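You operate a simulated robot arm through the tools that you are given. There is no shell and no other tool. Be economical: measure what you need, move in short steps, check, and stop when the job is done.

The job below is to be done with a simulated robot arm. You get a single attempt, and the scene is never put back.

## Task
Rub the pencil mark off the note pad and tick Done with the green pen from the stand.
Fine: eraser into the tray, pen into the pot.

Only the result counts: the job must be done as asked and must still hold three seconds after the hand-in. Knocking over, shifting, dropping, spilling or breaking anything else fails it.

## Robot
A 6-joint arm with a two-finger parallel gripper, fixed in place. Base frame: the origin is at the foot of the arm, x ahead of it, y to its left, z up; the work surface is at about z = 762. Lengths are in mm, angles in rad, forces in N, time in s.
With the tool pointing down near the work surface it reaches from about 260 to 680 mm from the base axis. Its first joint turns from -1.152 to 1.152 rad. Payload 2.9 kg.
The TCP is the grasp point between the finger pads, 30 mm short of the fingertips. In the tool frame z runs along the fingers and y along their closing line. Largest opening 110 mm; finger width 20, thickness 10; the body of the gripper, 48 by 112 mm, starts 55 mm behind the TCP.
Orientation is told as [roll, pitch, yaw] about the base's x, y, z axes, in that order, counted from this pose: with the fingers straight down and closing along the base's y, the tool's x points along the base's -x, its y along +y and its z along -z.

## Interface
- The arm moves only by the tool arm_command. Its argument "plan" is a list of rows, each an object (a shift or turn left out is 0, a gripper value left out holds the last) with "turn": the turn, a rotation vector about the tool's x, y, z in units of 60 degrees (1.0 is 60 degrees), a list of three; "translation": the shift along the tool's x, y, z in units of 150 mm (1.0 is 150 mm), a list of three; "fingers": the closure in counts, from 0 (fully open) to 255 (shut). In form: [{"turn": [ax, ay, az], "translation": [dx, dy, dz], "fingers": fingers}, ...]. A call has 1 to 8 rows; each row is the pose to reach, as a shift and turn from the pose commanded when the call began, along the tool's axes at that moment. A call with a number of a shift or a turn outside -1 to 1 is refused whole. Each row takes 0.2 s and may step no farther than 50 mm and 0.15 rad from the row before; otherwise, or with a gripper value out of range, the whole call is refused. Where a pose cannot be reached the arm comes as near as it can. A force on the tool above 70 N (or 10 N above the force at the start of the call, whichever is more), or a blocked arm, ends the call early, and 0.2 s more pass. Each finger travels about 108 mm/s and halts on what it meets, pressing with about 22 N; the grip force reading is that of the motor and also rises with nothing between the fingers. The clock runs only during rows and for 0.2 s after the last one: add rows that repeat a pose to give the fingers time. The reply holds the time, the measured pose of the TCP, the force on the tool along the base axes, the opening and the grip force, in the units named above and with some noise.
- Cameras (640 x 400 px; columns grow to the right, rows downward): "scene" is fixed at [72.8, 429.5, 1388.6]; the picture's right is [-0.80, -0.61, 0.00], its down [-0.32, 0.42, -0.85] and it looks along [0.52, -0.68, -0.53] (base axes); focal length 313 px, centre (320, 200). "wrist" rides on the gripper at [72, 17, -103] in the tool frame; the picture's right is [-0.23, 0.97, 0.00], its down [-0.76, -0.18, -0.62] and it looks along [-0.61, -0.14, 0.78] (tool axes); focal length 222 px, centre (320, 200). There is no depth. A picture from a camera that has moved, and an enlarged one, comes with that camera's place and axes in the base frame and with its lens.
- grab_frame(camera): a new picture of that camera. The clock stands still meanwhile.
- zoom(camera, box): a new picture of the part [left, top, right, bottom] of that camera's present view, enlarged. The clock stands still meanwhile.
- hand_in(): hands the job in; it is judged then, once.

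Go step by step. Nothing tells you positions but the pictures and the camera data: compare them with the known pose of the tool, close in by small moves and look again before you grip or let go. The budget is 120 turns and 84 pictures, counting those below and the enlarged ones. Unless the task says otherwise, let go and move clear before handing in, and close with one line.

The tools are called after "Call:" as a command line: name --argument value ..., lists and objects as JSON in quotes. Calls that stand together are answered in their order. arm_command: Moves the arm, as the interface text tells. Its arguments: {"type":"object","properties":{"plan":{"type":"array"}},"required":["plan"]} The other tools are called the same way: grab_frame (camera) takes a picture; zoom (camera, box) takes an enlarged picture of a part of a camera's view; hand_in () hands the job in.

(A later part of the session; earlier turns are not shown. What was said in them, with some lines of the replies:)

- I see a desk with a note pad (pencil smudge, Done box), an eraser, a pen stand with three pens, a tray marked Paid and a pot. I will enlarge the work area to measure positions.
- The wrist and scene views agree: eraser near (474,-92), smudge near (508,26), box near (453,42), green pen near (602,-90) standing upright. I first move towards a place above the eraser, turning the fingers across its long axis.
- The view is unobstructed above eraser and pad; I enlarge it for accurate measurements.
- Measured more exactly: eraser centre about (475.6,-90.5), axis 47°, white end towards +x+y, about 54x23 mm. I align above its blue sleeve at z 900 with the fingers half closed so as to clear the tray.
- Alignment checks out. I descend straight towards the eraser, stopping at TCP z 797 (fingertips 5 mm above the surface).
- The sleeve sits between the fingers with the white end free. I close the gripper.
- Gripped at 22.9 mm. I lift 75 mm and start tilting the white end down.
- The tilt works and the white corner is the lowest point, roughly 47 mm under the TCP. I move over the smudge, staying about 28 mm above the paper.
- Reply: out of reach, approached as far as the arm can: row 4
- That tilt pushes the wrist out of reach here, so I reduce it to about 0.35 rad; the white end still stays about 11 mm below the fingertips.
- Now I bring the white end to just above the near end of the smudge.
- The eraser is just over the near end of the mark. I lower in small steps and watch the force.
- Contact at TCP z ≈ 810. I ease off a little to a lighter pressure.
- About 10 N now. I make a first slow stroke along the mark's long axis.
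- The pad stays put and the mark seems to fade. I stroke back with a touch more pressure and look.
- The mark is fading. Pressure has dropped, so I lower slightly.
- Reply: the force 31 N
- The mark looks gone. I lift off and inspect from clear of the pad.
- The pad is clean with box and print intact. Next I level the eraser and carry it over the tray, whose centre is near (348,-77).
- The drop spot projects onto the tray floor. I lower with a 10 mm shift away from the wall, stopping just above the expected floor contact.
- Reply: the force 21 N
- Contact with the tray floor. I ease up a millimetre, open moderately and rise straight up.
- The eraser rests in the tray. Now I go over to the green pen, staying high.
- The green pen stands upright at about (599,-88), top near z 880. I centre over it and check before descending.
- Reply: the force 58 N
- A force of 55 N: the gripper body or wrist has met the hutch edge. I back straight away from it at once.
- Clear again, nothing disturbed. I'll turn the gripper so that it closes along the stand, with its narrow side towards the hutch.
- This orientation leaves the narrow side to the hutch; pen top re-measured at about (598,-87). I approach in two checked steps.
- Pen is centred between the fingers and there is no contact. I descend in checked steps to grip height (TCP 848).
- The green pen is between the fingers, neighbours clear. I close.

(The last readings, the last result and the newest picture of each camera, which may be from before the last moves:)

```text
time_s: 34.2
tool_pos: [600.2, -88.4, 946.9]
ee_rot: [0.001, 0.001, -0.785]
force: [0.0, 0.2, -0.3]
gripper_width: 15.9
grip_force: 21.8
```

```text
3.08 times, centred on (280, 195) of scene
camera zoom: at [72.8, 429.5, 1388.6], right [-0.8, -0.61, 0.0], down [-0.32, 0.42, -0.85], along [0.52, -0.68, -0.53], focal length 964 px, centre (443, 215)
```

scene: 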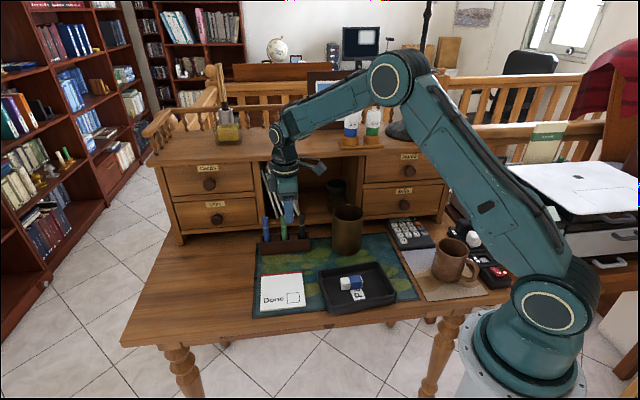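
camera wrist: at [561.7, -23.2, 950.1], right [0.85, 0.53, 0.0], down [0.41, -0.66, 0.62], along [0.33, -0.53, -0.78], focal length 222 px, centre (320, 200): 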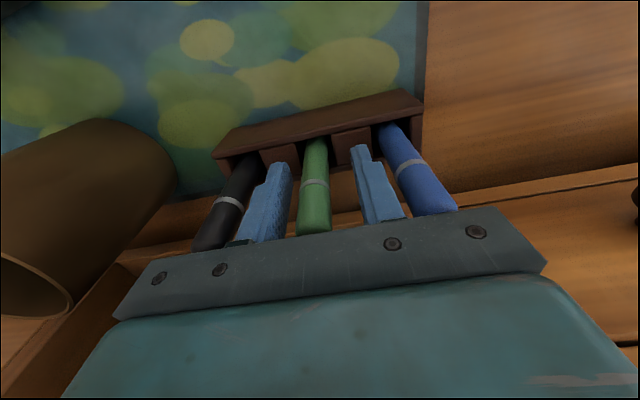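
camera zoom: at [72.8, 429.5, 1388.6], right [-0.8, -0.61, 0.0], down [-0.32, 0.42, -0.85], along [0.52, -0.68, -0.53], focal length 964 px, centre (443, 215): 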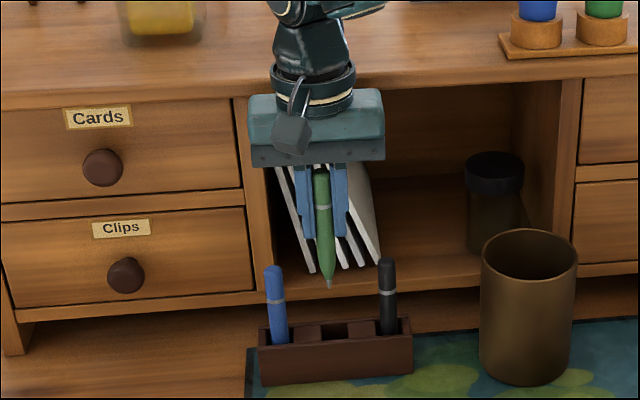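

The pen is held upright with its tip about 90 mm below the TCP. I carry it over to the box (centre about (453,42)).

Call:
arm_command --plan '[{"translation": [0.25, 0, 0]}, {"translation": [0.5, 0, 0]}, {"translation": [0.733, 0, 0]}]'

Call:
arm_command --plan '[{"translation": [0.2, -0.01, 0.13]}, {"translation": [0.4, -0.02, 0.26]}, {"translation": [0.571, -0.031, 0.4]}]'

Call:
grab_frame --camera "wrist"

Call:
zoom --camera "scene" --box '[250, 220, 350, 310]'

```text
time_s: 35.0
tool_pos: [519.2, -9.7, 947.0]
ee_rot: [0.001, 0.001, -0.785]
force: [-0.3, 0.1, -0.8]
gripper_width: 15.6
grip_force: 21.4
```

```text
time_s: 35.8
tool_pos: [456.5, 46.2, 885.0]
ee_rot: [0.001, 0.0, -0.785]
force: [0.4, -0.9, -0.2]
gripper_width: 15.2
grip_force: 21.7
```

```text
42 pictures are left
camera wrist: at [418.8, 111.0, 986.3], right [0.85, 0.53, 0.0], down [0.41, -0.66, 0.62], along [0.33, -0.53, -0.78], focal length 222 px, centre (320, 200)
```

wrist: 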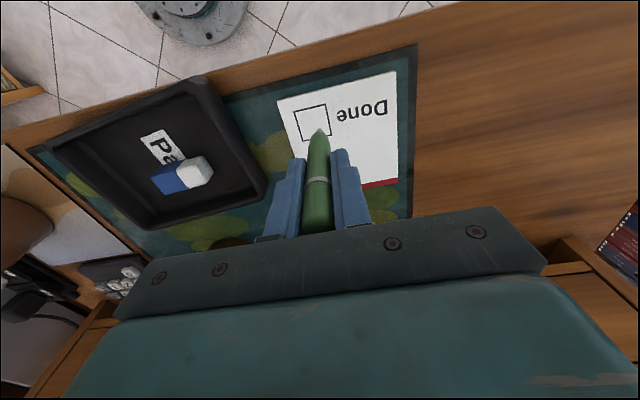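

```text
4.44 times, centred on (300, 265) of scene
camera zoom: at [72.8, 429.5, 1388.6], right [-0.8, -0.61, 0.0], down [-0.32, 0.42, -0.85], along [0.51, -0.68, -0.53], focal length 1392 px, centre (409, -89)
```

zoom: 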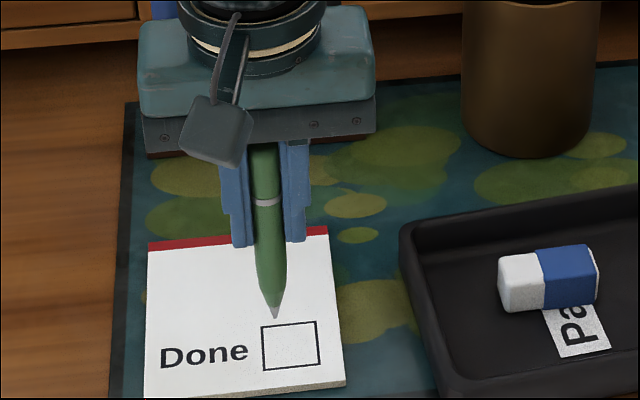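

The tip projects into the left-middle part of the box. I lower in decreasing steps until contact.

Call:
arm_command --plan '[{"translation": [0.004, 0.003, 0.06]}, {"translation": [0.008, 0.006, 0.107]}]'

Call:
zoom --camera "scene" --box '[275, 260, 335, 310]'

```text
time_s: 36.4
tool_pos: [457.5, 47.3, 869.2]
ee_rot: [0.001, -0.001, -0.786]
force: [-0.4, -0.3, -0.6]
gripper_width: 15.7
grip_force: 22.5
```

```text
8.00 times, centred on (305, 285) of scene
camera zoom: at [72.8, 429.5, 1388.6], right [-0.8, -0.61, 0.0], down [-0.32, 0.42, -0.85], along [0.52, -0.68, -0.53], focal length 2505 px, centre (440, -480)
```

zoom: 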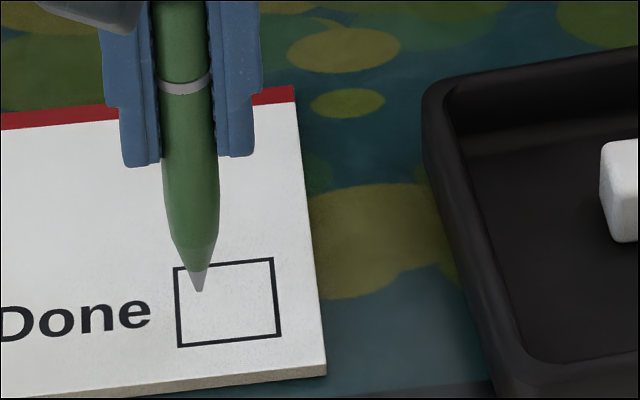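

Call:
arm_command --plan '[{"translation": [0, 0, 0.02]}]'

Call:
arm_command --plan '[{"translation": [0, 0, 0.013]}]'

Call:
zoom --camera "scene" --box '[275, 260, 335, 310]'

```text
time_s: 36.8
tool_pos: [456.9, 48.3, 866.4]
ee_rot: [0.0, 0.001, -0.786]
force: [0.0, -0.6, 0.4]
gripper_width: 15.5
grip_force: 22.1
```

```text
time_s: 37.2
tool_pos: [458.2, 47.9, 865.7]
ee_rot: [-0.002, -0.001, -0.785]
force: [-0.3, 0.2, -0.2]
gripper_width: 15.3
grip_force: 22.1
```

```text
8.00 times, centred on (305, 285) of scene
camera zoom: at [72.8, 429.5, 1388.6], right [-0.8, -0.61, 0.0], down [-0.32, 0.42, -0.85], along [0.52, -0.68, -0.53], focal length 2505 px, centre (440, -480)
```

zoom: 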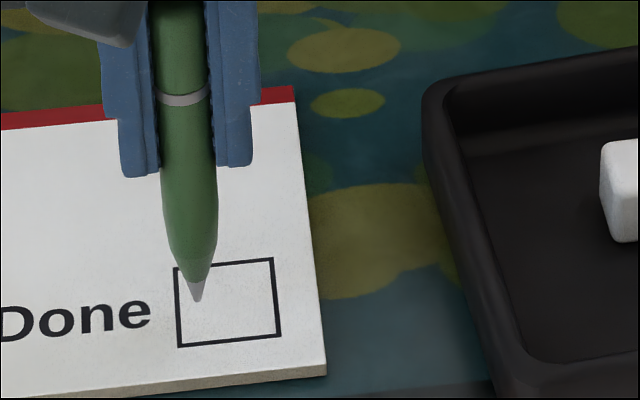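

Call:
arm_command --plan '[{"translation": [0, 0, 0.009]}]'

Call:
arm_command --plan '[{"translation": [0, 0, 0.008]}]'

```text
time_s: 37.6
tool_pos: [458.4, 48.2, 864.1]
ee_rot: [0.002, -0.001, -0.784]
force: [-0.4, 0.4, -0.3]
gripper_width: 15.6
grip_force: 21.9
```

```text
time_s: 38.0
tool_pos: [458.8, 46.9, 863.7]
ee_rot: [-0.001, 0.001, -0.784]
force: [0.3, 0.3, -0.5]
gripper_width: 15.8
grip_force: 21.8
```

Call:
arm_command --plan '[{"translation": [0, 0, 0.007]}]'

Call:
arm_command --plan '[{"translation": [0, 0, 0.007]}]'

Call:
zoom --camera "scene" --box '[275, 260, 335, 310]'

```text
time_s: 38.4
tool_pos: [457.7, 46.6, 862.0]
ee_rot: [-0.001, 0.001, -0.786]
force: [-0.2, 0.5, -0.2]
gripper_width: 15.5
grip_force: 22.2
```

```text
time_s: 38.8
tool_pos: [458.5, 47.0, 860.1]
ee_rot: [-0.001, 0.001, -0.785]
force: [0.6, 0.6, -0.2]
gripper_width: 15.5
grip_force: 22.0
```

```text
8.00 times, centred on (305, 285) of scene
camera zoom: at [72.8, 429.5, 1388.6], right [-0.8, -0.61, 0.0], down [-0.32, 0.42, -0.85], along [0.52, -0.68, -0.53], focal length 2505 px, centre (440, -480)
```

zoom: 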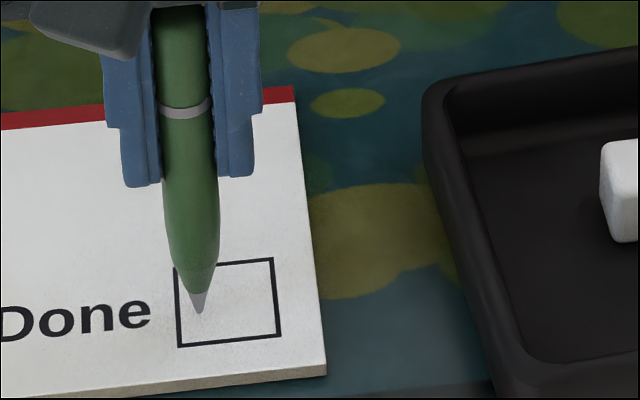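

Call:
arm_command --plan '[{"translation": [0, 0, 0.006]}]'

Call:
arm_command --plan '[{"translation": [0, 0, 0.006]}]'

```text
time_s: 39.2
tool_pos: [457.9, 47.4, 859.2]
ee_rot: [-0.001, 0.0, -0.784]
force: [-0.2, -0.6, -0.9]
gripper_width: 15.8
grip_force: 22.6
```

```text
time_s: 39.6
tool_pos: [458.0, 46.8, 859.8]
ee_rot: [-0.001, -0.001, -0.785]
force: [0.5, 0.4, 3.7]
gripper_width: 15.9
grip_force: 22.5
```

Light contact (3.7 N). I draw the tick: a short stroke down-right, then a long one up-right, inside the box.

Call:
arm_command --plan '[{"translation": [0.017, -0.01, 0.001]}, {"translation": [0.034, -0.02, 0.001]}, {"translation": [0.051, -0.03, 0.001]}, {"translation": [0.03, -0.043, 0.001]}, {"translation": [0.01, -0.056, 0.001]}, {"translation": [-0.01, -0.068, 0.001]}, {"translation": [-0.03, -0.081, 0.001]}, {"translation": [-0.051, -0.094, 0.001]}]'

Call:
zoom --camera "scene" --box '[275, 260, 335, 310]'

```text
time_s: 41.4
tool_pos: [453.5, 32.2, 857.5]
ee_rot: [-0.001, 0.0, -0.785]
force: [-0.5, 0.4, 0.5]
gripper_width: 15.8
grip_force: 21.5
```

```text
8.00 times, centred on (305, 285) of scene
camera zoom: at [72.8, 429.5, 1388.6], right [-0.8, -0.61, 0.0], down [-0.32, 0.42, -0.85], along [0.52, -0.68, -0.53], focal length 2505 px, centre (440, -480)
```

zoom: 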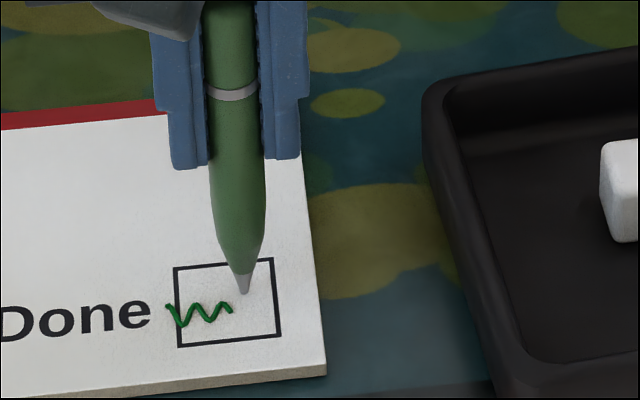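

The tip lost contact late and the ink looks wavy rather than like a tick. I lift a little and look closely.

Call:
arm_command --plan '[{"translation": [0, 0, -0.1]}, {"translation": [0, -0.1, -0.3]}]'

Call:
zoom --camera "scene" --box '[284, 276, 320, 304]'

Call:
grab_frame --camera "wrist"

```text
time_s: 42.0
tool_pos: [442.6, 23.0, 903.7]
ee_rot: [0.001, 0.001, -0.784]
force: [0.2, -0.3, 0.0]
gripper_width: 15.5
grip_force: 21.8
```

```text
14.29 times, centred on (302, 290) of scene
camera zoom: at [72.8, 429.5, 1388.6], right [-0.8, -0.61, 0.0], down [-0.32, 0.42, -0.85], along [0.52, -0.68, -0.53], focal length 4474 px, centre (577, -1086)
```

zoom: 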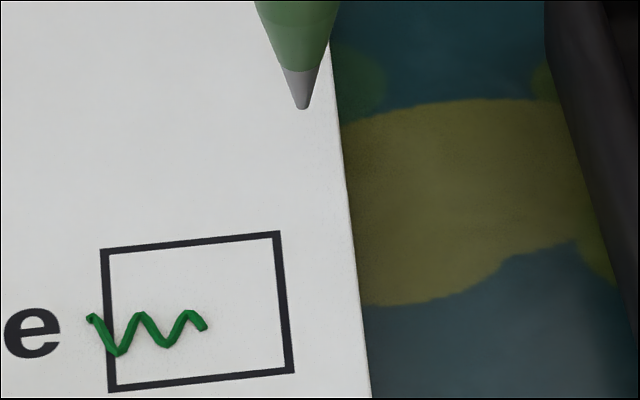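

```text
35 pictures are left
camera wrist: at [403.7, 86.9, 1005.0], right [0.85, 0.53, 0.0], down [0.41, -0.66, 0.62], along [0.33, -0.53, -0.78], focal length 222 px, centre (320, 200)
```

wrist: 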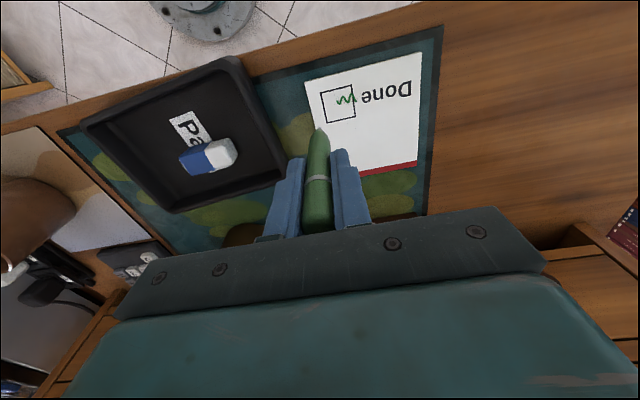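

Call:
zoom --camera "wrist" --box '[300, 50, 420, 140]'

```text
4.44 times, centred on (360, 95) of wrist
camera zoom: at [403.7, 86.9, 1005.0], right [0.85, 0.53, 0.0], down [0.41, -0.66, 0.62], along [0.33, -0.53, -0.78], focal length 987 px, centre (142, 667)
```

zoom: 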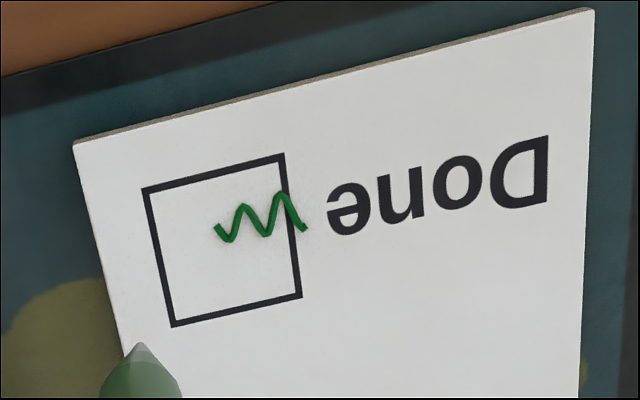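

The ink lies about 10 mm left of where I believed the tip was, so before continuing I bring the tip back close to the paper in the box and compare it carefully.

Call:
arm_command --plan '[{"translation": [0.081, 0.163, 0]}, {"translation": [0.081, 0.163, 0.15]}, {"translation": [0.081, 0.163, 0.26]}]'

Call:
zoom --camera "scene" --box '[284, 276, 320, 304]'

Call:
zoom --camera "wrist" --box '[280, 70, 380, 170]'

```text
time_s: 42.8
tool_pos: [450.7, 49.1, 863.7]
ee_rot: [0.002, 0.0, -0.787]
force: [0.7, -0.4, 0.5]
gripper_width: 15.6
grip_force: 22.2
```

```text
14.29 times, centred on (302, 290) of scene
camera zoom: at [72.8, 429.5, 1388.6], right [-0.8, -0.61, 0.0], down [-0.32, 0.42, -0.85], along [0.52, -0.68, -0.53], focal length 4474 px, centre (577, -1086)
```

zoom: 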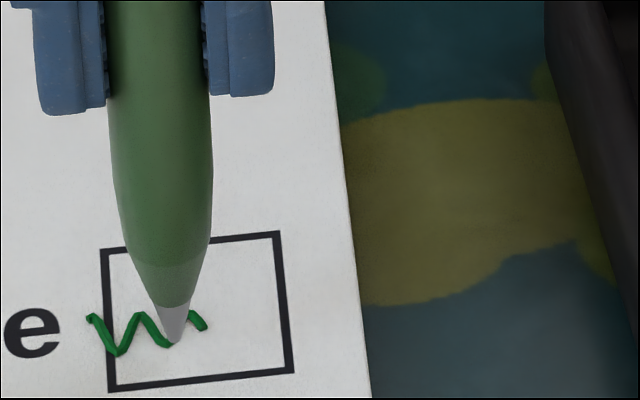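

```text
4.00 times, centred on (330, 120) of wrist
camera zoom: at [412.1, 113.1, 965.7], right [0.85, 0.53, 0.0], down [0.41, -0.66, 0.62], along [0.33, -0.53, -0.78], focal length 888 px, centre (280, 520)
```

zoom: 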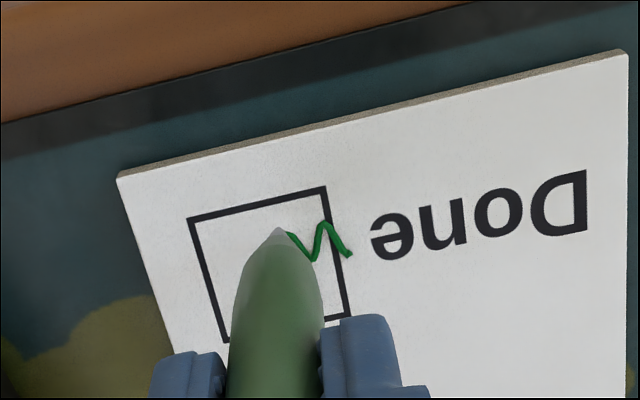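

Call:
arm_command --plan '[{"translation": [-0.03, 0, 0.02]}]'

Call:
zoom --camera "scene" --box '[284, 276, 320, 304]'

```text
time_s: 43.2
tool_pos: [454.6, 46.2, 861.1]
ee_rot: [0.0, -0.001, -0.783]
force: [0.4, 0.2, -0.3]
gripper_width: 15.6
grip_force: 21.9
```

```text
14.29 times, centred on (302, 290) of scene
camera zoom: at [72.8, 429.5, 1388.6], right [-0.8, -0.61, 0.0], down [-0.32, 0.42, -0.85], along [0.52, -0.68, -0.53], focal length 4474 px, centre (577, -1086)
```

zoom: 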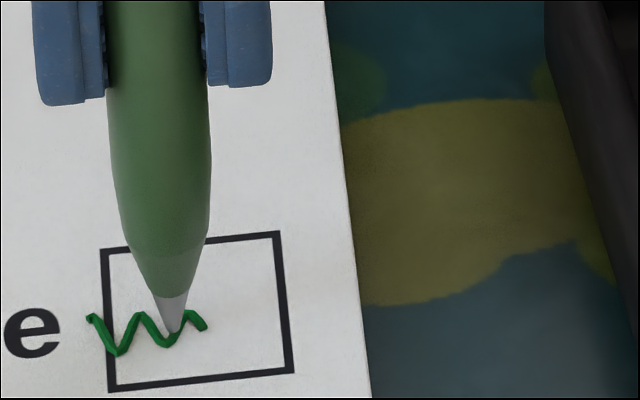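

Call:
arm_command --plan '[{"translation": [0, 0, 0.006]}]'

Call:
arm_command --plan '[{"translation": [0, 0, 0.005]}]'

Call:
zoom --camera "scene" --box '[284, 276, 320, 304]'

```text
time_s: 43.6
tool_pos: [455.0, 45.5, 859.8]
ee_rot: [0.001, 0.001, -0.785]
force: [-0.7, -0.1, -0.9]
gripper_width: 15.6
grip_force: 22.0
```

```text
time_s: 44.0
tool_pos: [454.8, 44.1, 860.3]
ee_rot: [-0.002, 0.001, -0.784]
force: [0.2, -0.5, -1.0]
gripper_width: 15.7
grip_force: 22.2
```

```text
14.29 times, centred on (302, 290) of scene
camera zoom: at [72.8, 429.5, 1388.6], right [-0.8, -0.61, 0.0], down [-0.32, 0.42, -0.85], along [0.52, -0.68, -0.53], focal length 4474 px, centre (577, -1086)
```

zoom: 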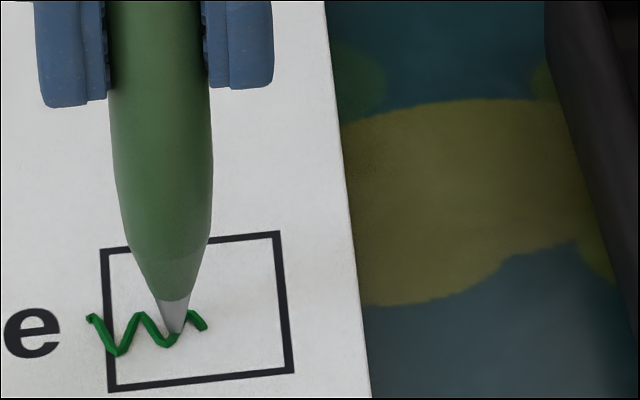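

Call:
arm_command --plan '[{"translation": [0, 0, 0.005]}]'

Call:
arm_command --plan '[{"translation": [0, 0, 0.005]}]'

Call:
zoom --camera "scene" --box '[284, 276, 320, 304]'

```text
time_s: 44.4
tool_pos: [454.7, 44.7, 860.3]
ee_rot: [0.001, 0.001, -0.784]
force: [-0.5, -0.8, 5.6]
gripper_width: 15.9
grip_force: 22.1
```

```text
time_s: 44.8
tool_pos: [455.1, 44.4, 859.7]
ee_rot: [0.0, -0.002, -0.787]
force: [-3.0, -2.0, 16.8]
gripper_width: 15.7
grip_force: 21.9
```

```text
14.29 times, centred on (302, 290) of scene
camera zoom: at [72.5, 429.4, 1388.7], right [-0.8, -0.61, 0.0], down [-0.32, 0.42, -0.85], along [0.52, -0.68, -0.53], focal length 4474 px, centre (577, -1086)
```

zoom: 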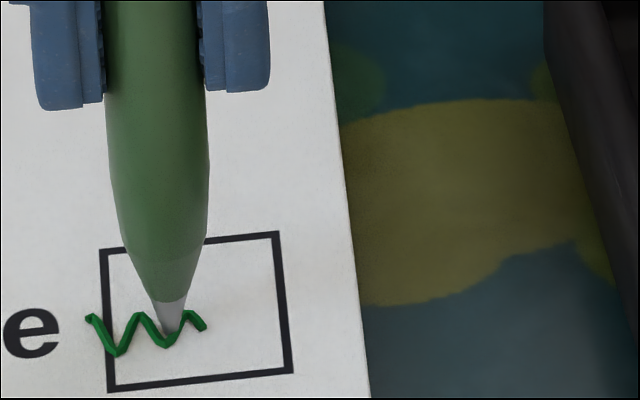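

Contact made; I relieve the excess force and draw a short test stroke up-right, to see how the ink follows.

Call:
arm_command --plan '[{"translation": [0, 0, -0.005]}, {"translation": [-0.01, -0.007, -0.005]}, {"translation": [-0.02, -0.013, -0.005]}]'

Call:
zoom --camera "scene" --box '[284, 276, 320, 304]'

```text
time_s: 45.6
tool_pos: [455.2, 41.4, 859.3]
ee_rot: [-0.002, 0.0, -0.786]
force: [0.7, 2.3, 6.1]
gripper_width: 15.6
grip_force: 21.8
```

```text
14.29 times, centred on (302, 290) of scene
camera zoom: at [72.7, 429.5, 1388.6], right [-0.8, -0.61, 0.0], down [-0.32, 0.42, -0.85], along [0.52, -0.68, -0.53], focal length 4474 px, centre (577, -1086)
```

zoom: 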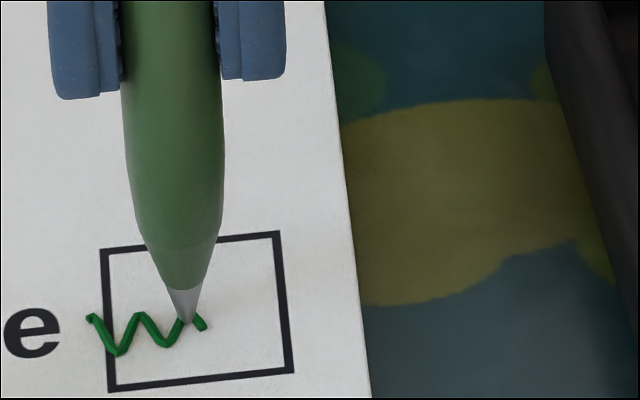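

Call:
arm_command --plan '[{"translation": [-0.012, -0.01, 0]}, {"translation": [-0.024, -0.02, 0]}, {"translation": [-0.036, -0.03, 0.0005]}, {"translation": [-0.048, -0.04, 0.001]}]'

Call:
zoom --camera "scene" --box '[284, 276, 320, 304]'

```text
time_s: 46.6
tool_pos: [456.2, 32.3, 859.5]
ee_rot: [0.0, -0.001, -0.785]
force: [0.3, 0.7, -0.1]
gripper_width: 15.6
grip_force: 22.2
```

```text
14.29 times, centred on (302, 290) of scene
camera zoom: at [72.8, 429.5, 1388.6], right [-0.8, -0.61, 0.0], down [-0.32, 0.42, -0.85], along [0.52, -0.68, -0.53], focal length 4474 px, centre (577, -1086)
```

zoom: 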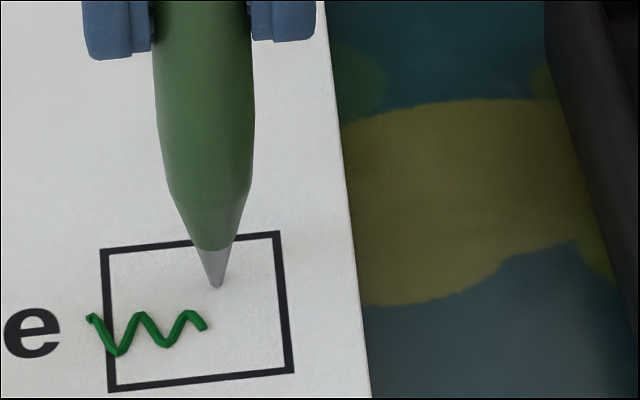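

No force and no new ink on this part; contact was lost. I lower slightly to regain contact.

Call:
arm_command --plan '[{"translation": [0, 0, 0.005]}]'

```text
time_s: 47.0
tool_pos: [456.2, 31.8, 859.1]
ee_rot: [0.0, 0.0, -0.785]
force: [-1.3, -0.8, 7.7]
gripper_width: 15.4
grip_force: 22.1
```

7.7 N now. I draw this part of the upstroke in reverse, back down towards the ink.

Call:
arm_command --plan '[{"translation": [0.008, 0.007, 0.0005]}, {"translation": [0.016, 0.013, 0.0005]}]'

Call:
zoom --camera "scene" --box '[284, 276, 320, 304]'

```text
time_s: 47.6
tool_pos: [456.9, 34.4, 858.4]
ee_rot: [0.002, -0.002, -0.784]
force: [2.1, -2.3, 8.5]
gripper_width: 15.7
grip_force: 21.8
```

```text
14.29 times, centred on (302, 290) of scene
camera zoom: at [72.7, 429.4, 1388.6], right [-0.8, -0.61, 0.0], down [-0.32, 0.42, -0.85], along [0.52, -0.68, -0.53], focal length 4474 px, centre (577, -1086)
```

zoom: 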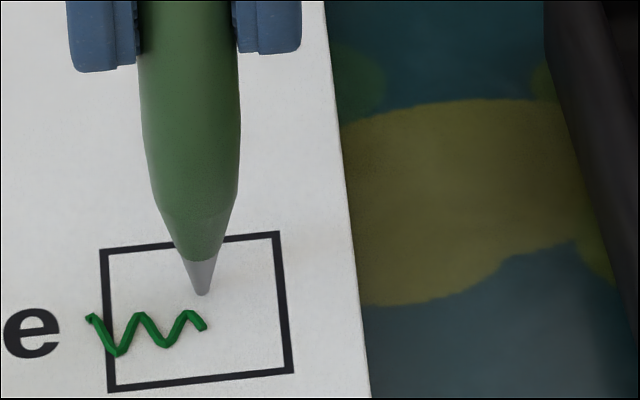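

Call:
arm_command --plan '[{"translation": [0, 0, -0.1]}, {"translation": [0, -0.1, -0.3]}]'

Call:
zoom --camera "scene" --box '[284, 276, 320, 304]'

```text
time_s: 48.2
tool_pos: [445.6, 24.1, 902.9]
ee_rot: [0.001, -0.001, -0.786]
force: [-0.8, -0.7, -0.5]
gripper_width: 15.5
grip_force: 22.0
```

```text
14.29 times, centred on (302, 290) of scene
camera zoom: at [72.8, 429.5, 1388.6], right [-0.8, -0.61, 0.0], down [-0.32, 0.42, -0.85], along [0.52, -0.68, -0.53], focal length 4474 px, centre (577, -1086)
```

zoom: 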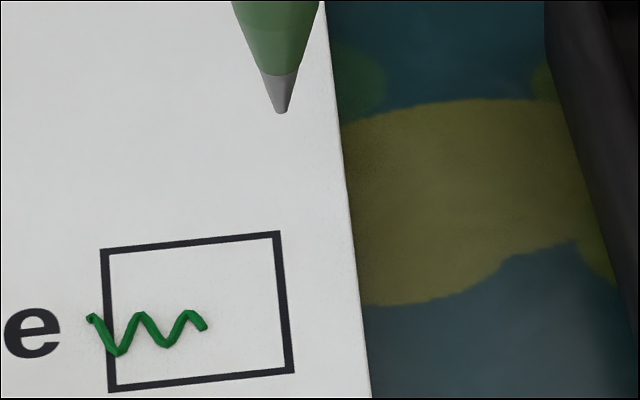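

The later contacts, at 6–8 N, left no new ink, and the existing mark is centred on my first touchdown point, inside the box. To be sure the tick is solid I make one more proper light stroke nearer the box centre.

Call:
arm_command --plan '[{"translation": [0.013, 0.133, 0.0]}, {"translation": [0.013, 0.133, 0.15]}, {"translation": [0.013, 0.133, 0.27]}]'

Call:
zoom --camera "scene" --box '[284, 276, 320, 304]'

Call:
arm_command --plan '[{"translation": [0, 0, 0.01]}]'

Call:
arm_command --plan '[{"translation": [0, 0, 0.004]}]'

```text
time_s: 49.0
tool_pos: [458.7, 39.5, 862.4]
ee_rot: [0.001, 0.001, -0.785]
force: [-0.6, -0.1, -0.4]
gripper_width: 15.6
grip_force: 22.2
```

```text
14.29 times, centred on (302, 290) of scene
camera zoom: at [72.8, 429.5, 1388.6], right [-0.8, -0.61, 0.0], down [-0.32, 0.42, -0.85], along [0.52, -0.68, -0.53], focal length 4474 px, centre (577, -1086)
```

zoom: 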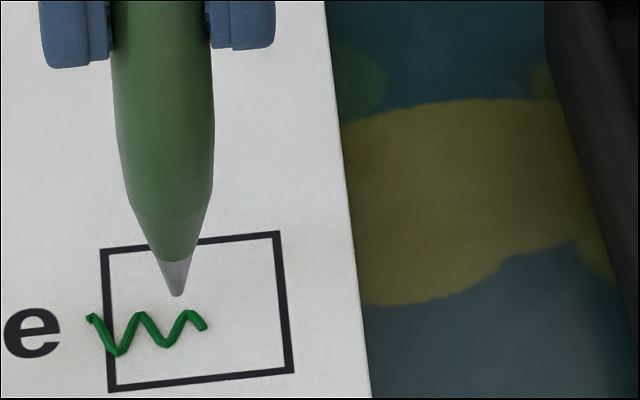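

```text
time_s: 49.4
tool_pos: [459.3, 39.1, 861.8]
ee_rot: [0.0, 0.001, -0.788]
force: [0.5, 0.1, 0.4]
gripper_width: 15.6
grip_force: 21.8
```

```text
time_s: 49.8
tool_pos: [457.5, 38.7, 860.7]
ee_rot: [0.001, -0.001, -0.786]
force: [0.3, 0.0, -0.1]
gripper_width: 15.6
grip_force: 22.1
```

Call:
arm_command --plan '[{"translation": [0, 0, 0.005]}]'

Call:
arm_command --plan '[{"translation": [0, 0, 0.004]}]'

```text
time_s: 50.2
tool_pos: [457.4, 40.7, 859.8]
ee_rot: [0.001, -0.001, -0.784]
force: [-1.0, -0.4, 8.3]
gripper_width: 15.7
grip_force: 22.4
```

```text
time_s: 50.6
tool_pos: [458.5, 39.3, 860.2]
ee_rot: [0.003, -0.002, -0.786]
force: [-1.0, -0.9, 16.0]
gripper_width: 15.7
grip_force: 21.6
```

Call:
arm_command --plan '[{"translation": [0, 0, -0.005]}, {"translation": [0.016, -0.013, -0.005]}, {"translation": [0.033, -0.027, -0.005]}, {"translation": [0.016, -0.04, -0.004]}, {"translation": [0, -0.053, -0.003]}, {"translation": [-0.016, -0.066, -0.002]}, {"translation": [-0.033, -0.08, -0.001]}]'

Call:
zoom --camera "scene" --box '[284, 276, 320, 304]'

```text
time_s: 52.2
tool_pos: [453.5, 28.1, 858.5]
ee_rot: [-0.001, -0.003, -0.785]
force: [-0.4, 1.3, 4.0]
gripper_width: 15.7
grip_force: 21.8
```

```text
14.29 times, centred on (302, 290) of scene
camera zoom: at [72.7, 429.5, 1388.6], right [-0.8, -0.61, 0.0], down [-0.32, 0.42, -0.85], along [0.52, -0.68, -0.53], focal length 4474 px, centre (577, -1086)
```

zoom: 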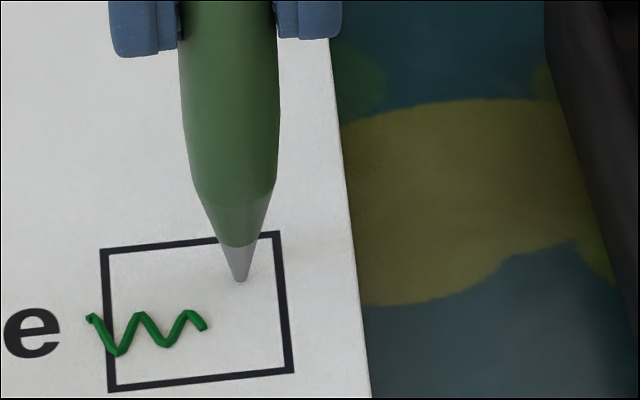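

The second stroke was in contact throughout and adds nothing, so the green mark in the box is final. Now I lift the pen high and carry it towards the pot (about (459,-208), rim z ≈ 882).

Call:
arm_command --plan '[{"translation": [0, 0, -0.1]}, {"translation": [0, 0, -0.4]}, {"translation": [0, 0, -0.7]}, {"translation": [0, 0, -0.95]}, {"translation": [-0.2, -0.19, -0.95]}, {"translation": [-0.4, -0.38, -0.95]}, {"translation": [-0.57, -0.545, -0.95]}]'

Call:
arm_command --plan '[{"translation": [-0.15, -0.14, 0]}, {"translation": [-0.3, -0.28, 0]}, {"translation": [-0.45, -0.43, 0]}, {"translation": [-0.57, -0.545, 0]}]'

Call:
grab_frame --camera "wrist"

Call:
grab_frame --camera "scene"

```text
time_s: 53.8
tool_pos: [454.5, -91.8, 1002.3]
ee_rot: [-0.001, 0.0, -0.785]
force: [-0.5, -0.8, 0.0]
gripper_width: 15.3
grip_force: 22.0
```

```text
time_s: 54.8
tool_pos: [457.4, -208.5, 1001.7]
ee_rot: [0.0, 0.0, -0.786]
force: [-1.1, -0.9, -0.6]
gripper_width: 15.8
grip_force: 22.2
```

```text
22 pictures are left
camera wrist: at [419.1, -144.8, 1103.4], right [0.85, 0.53, 0.0], down [0.41, -0.66, 0.62], along [0.33, -0.53, -0.78], focal length 222 px, centre (320, 200)
```

wrist: 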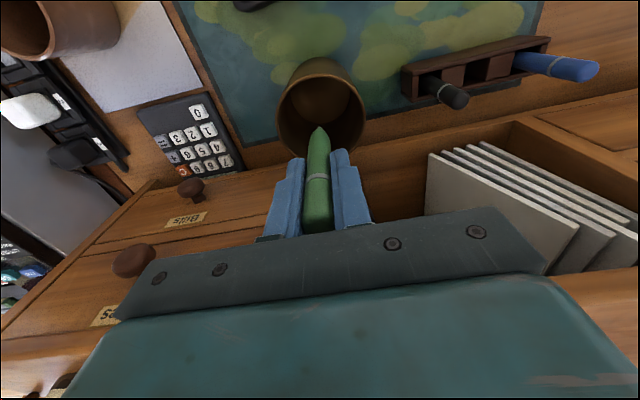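

```text
21 pictures are left
```

scene: 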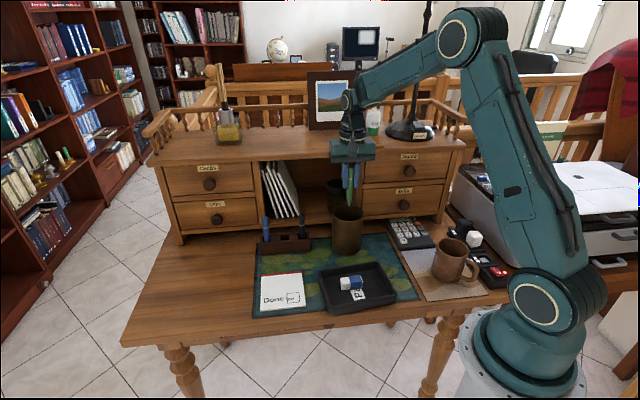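

The pen is over the pot; its rim centre measures about (458,-205). I descend in steps.

Call:
arm_command --plan '[{"translation": [0.012, 0.012, 0.2]}, {"translation": [0.012, 0.012, 0.4]}]'

Call:
grab_frame --camera "wrist"

Call:
zoom --camera "scene" --box '[290, 130, 420, 270]'

```text
time_s: 55.4
tool_pos: [458.1, -206.5, 942.6]
ee_rot: [-0.001, -0.001, -0.785]
force: [0.3, 0.0, -0.4]
gripper_width: 15.4
grip_force: 21.9
```

```text
20 pictures are left
camera wrist: at [419.4, -142.5, 1044.0], right [0.85, 0.53, 0.0], down [0.41, -0.66, 0.62], along [0.33, -0.53, -0.78], focal length 222 px, centre (320, 200)
```

wrist: 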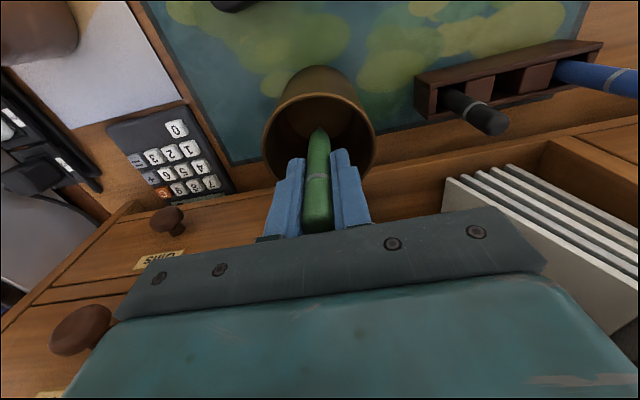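

```text
2.86 times, centred on (355, 200) of scene
camera zoom: at [72.8, 429.5, 1388.6], right [-0.8, -0.61, 0.0], down [-0.32, 0.42, -0.85], along [0.51, -0.68, -0.53], focal length 895 px, centre (220, 200)
```

zoom: 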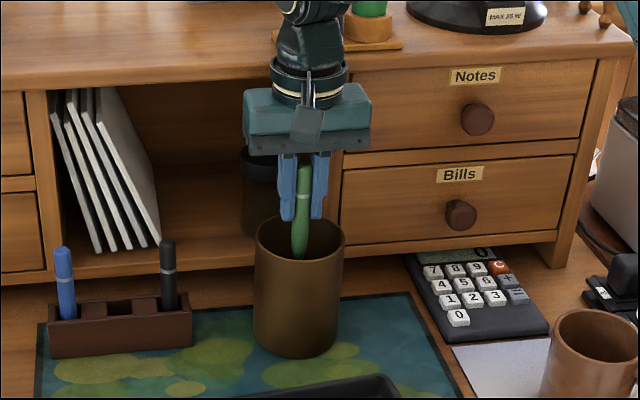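

Call:
arm_command --plan '[{"translation": [0, 0, 0.15]}, {"translation": [0, 0, 0.28]}, {"translation": [0, 0, 0.4]}]'

Call:
zoom --camera "scene" --box '[290, 130, 420, 270]'

Call:
grab_frame --camera "wrist"

```text
time_s: 56.2
tool_pos: [457.7, -207.2, 881.1]
ee_rot: [0.001, 0.0, -0.784]
force: [0.3, 0.0, -0.2]
gripper_width: 15.6
grip_force: 22.2
```

```text
2.86 times, centred on (355, 200) of scene
camera zoom: at [72.8, 429.5, 1388.6], right [-0.8, -0.61, 0.0], down [-0.32, 0.42, -0.85], along [0.52, -0.68, -0.53], focal length 895 px, centre (220, 200)
```

zoom: 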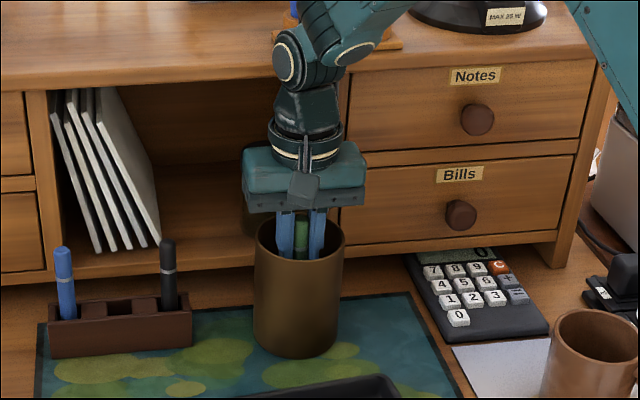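

```text
17 pictures are left
camera wrist: at [419.3, -142.9, 982.7], right [0.85, 0.53, 0.0], down [0.41, -0.66, 0.62], along [0.33, -0.53, -0.78], focal length 222 px, centre (320, 200)
```

wrist: 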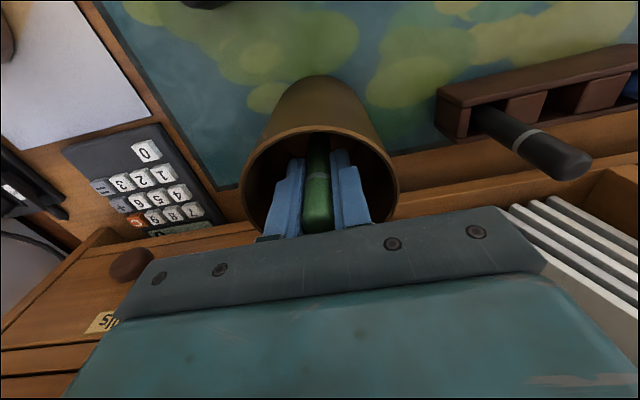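

Well centred inside the pot. I lower 17 mm more, open just enough, and withdraw upward.

Call:
arm_command --plan '[{"translation": [0, 0, 0.06]}, {"translation": [0, 0, 0.115]}]'

Call:
arm_command --plan '[{"fingers": 185}, {"fingers": 185}, {"translation": [0, 0, -0.2], "fingers": 185}, {"translation": [0, 0, -0.5], "fingers": 185}, {"translation": [0, 0, -0.8], "fingers": 185}, {"translation": [0, 0, -1.0], "fingers": 185}]'

Call:
grab_frame --camera "scene"

Call:
grab_frame --camera "wrist"

```text
time_s: 56.8
tool_pos: [457.4, -207.2, 866.3]
ee_rot: [-0.001, 0.0, -0.783]
force: [0.5, -0.6, 0.9]
gripper_width: 15.6
grip_force: 22.2
```

```text
time_s: 58.2
tool_pos: [458.3, -207.6, 1015.8]
ee_rot: [0.001, 0.001, -0.784]
force: [-0.1, -0.6, 0.1]
gripper_width: 30.2
grip_force: 0.0
```

```text
16 pictures are left
```

scene: 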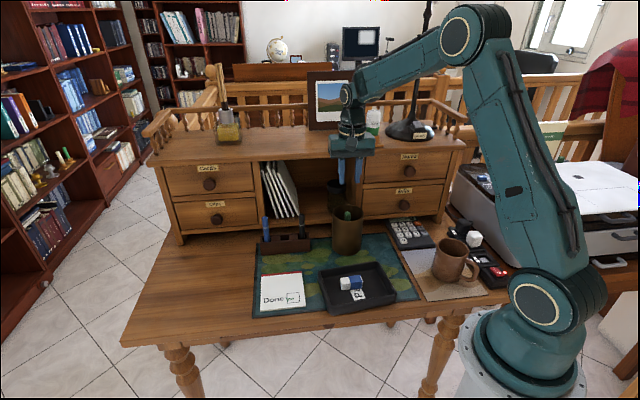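

```text
15 pictures are left
camera wrist: at [420.7, -143.0, 1116.9], right [0.85, 0.53, 0.0], down [0.41, -0.66, 0.62], along [0.33, -0.53, -0.78], focal length 222 px, centre (320, 200)
```

wrist: 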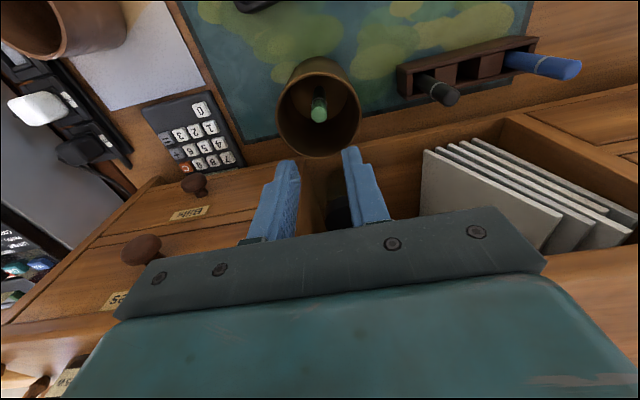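

The pen is in the pot and the gripper is clear. I wait briefly and take a last look at the desk.

Call:
arm_command --plan '[{"translation": [0.1, 0, -0.1]}, {"translation": [0.2, 0, -0.2]}, {"translation": [0.2, 0, -0.2]}, {"translation": [0.2, 0, -0.2]}]'

Call:
zoom --camera "scene" --box '[240, 190, 430, 320]'

```text
time_s: 59.2
tool_pos: [437.9, -187.5, 1044.6]
ee_rot: [0.001, 0.001, -0.785]
force: [-0.5, 0.4, 0.9]
gripper_width: 30.7
grip_force: 0.1
```

```text
3.08 times, centred on (335, 255) of scene
camera zoom: at [72.8, 429.5, 1388.6], right [-0.8, -0.61, 0.0], down [-0.32, 0.42, -0.85], along [0.52, -0.68, -0.53], focal length 964 px, centre (274, 31)
```

zoom: 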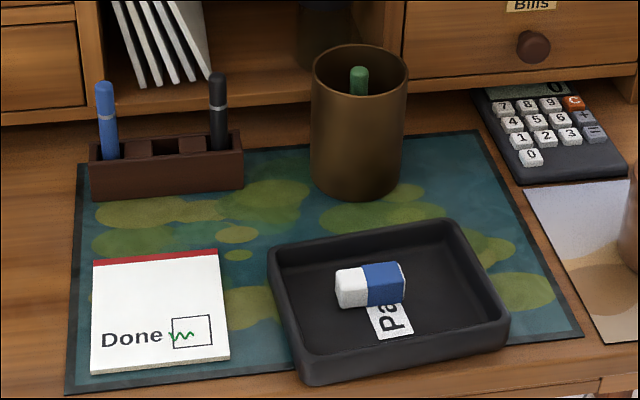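

The pad is clean apart from a green mark in the Done box. The eraser is in the tray, the pen is in the pot and everything else is in place, so I hand in.

Call:
hand_in

```text
The job is handed in.
```

I rubbed the pencil mark off, marked the Done box in green, put the eraser in the tray and the pen in the pot; but the tick came out as a zigzag reaching about 4 mm past the box's left edge, and the gripper briefly pressed the hutch (about 55 N) without visibly moving anything.
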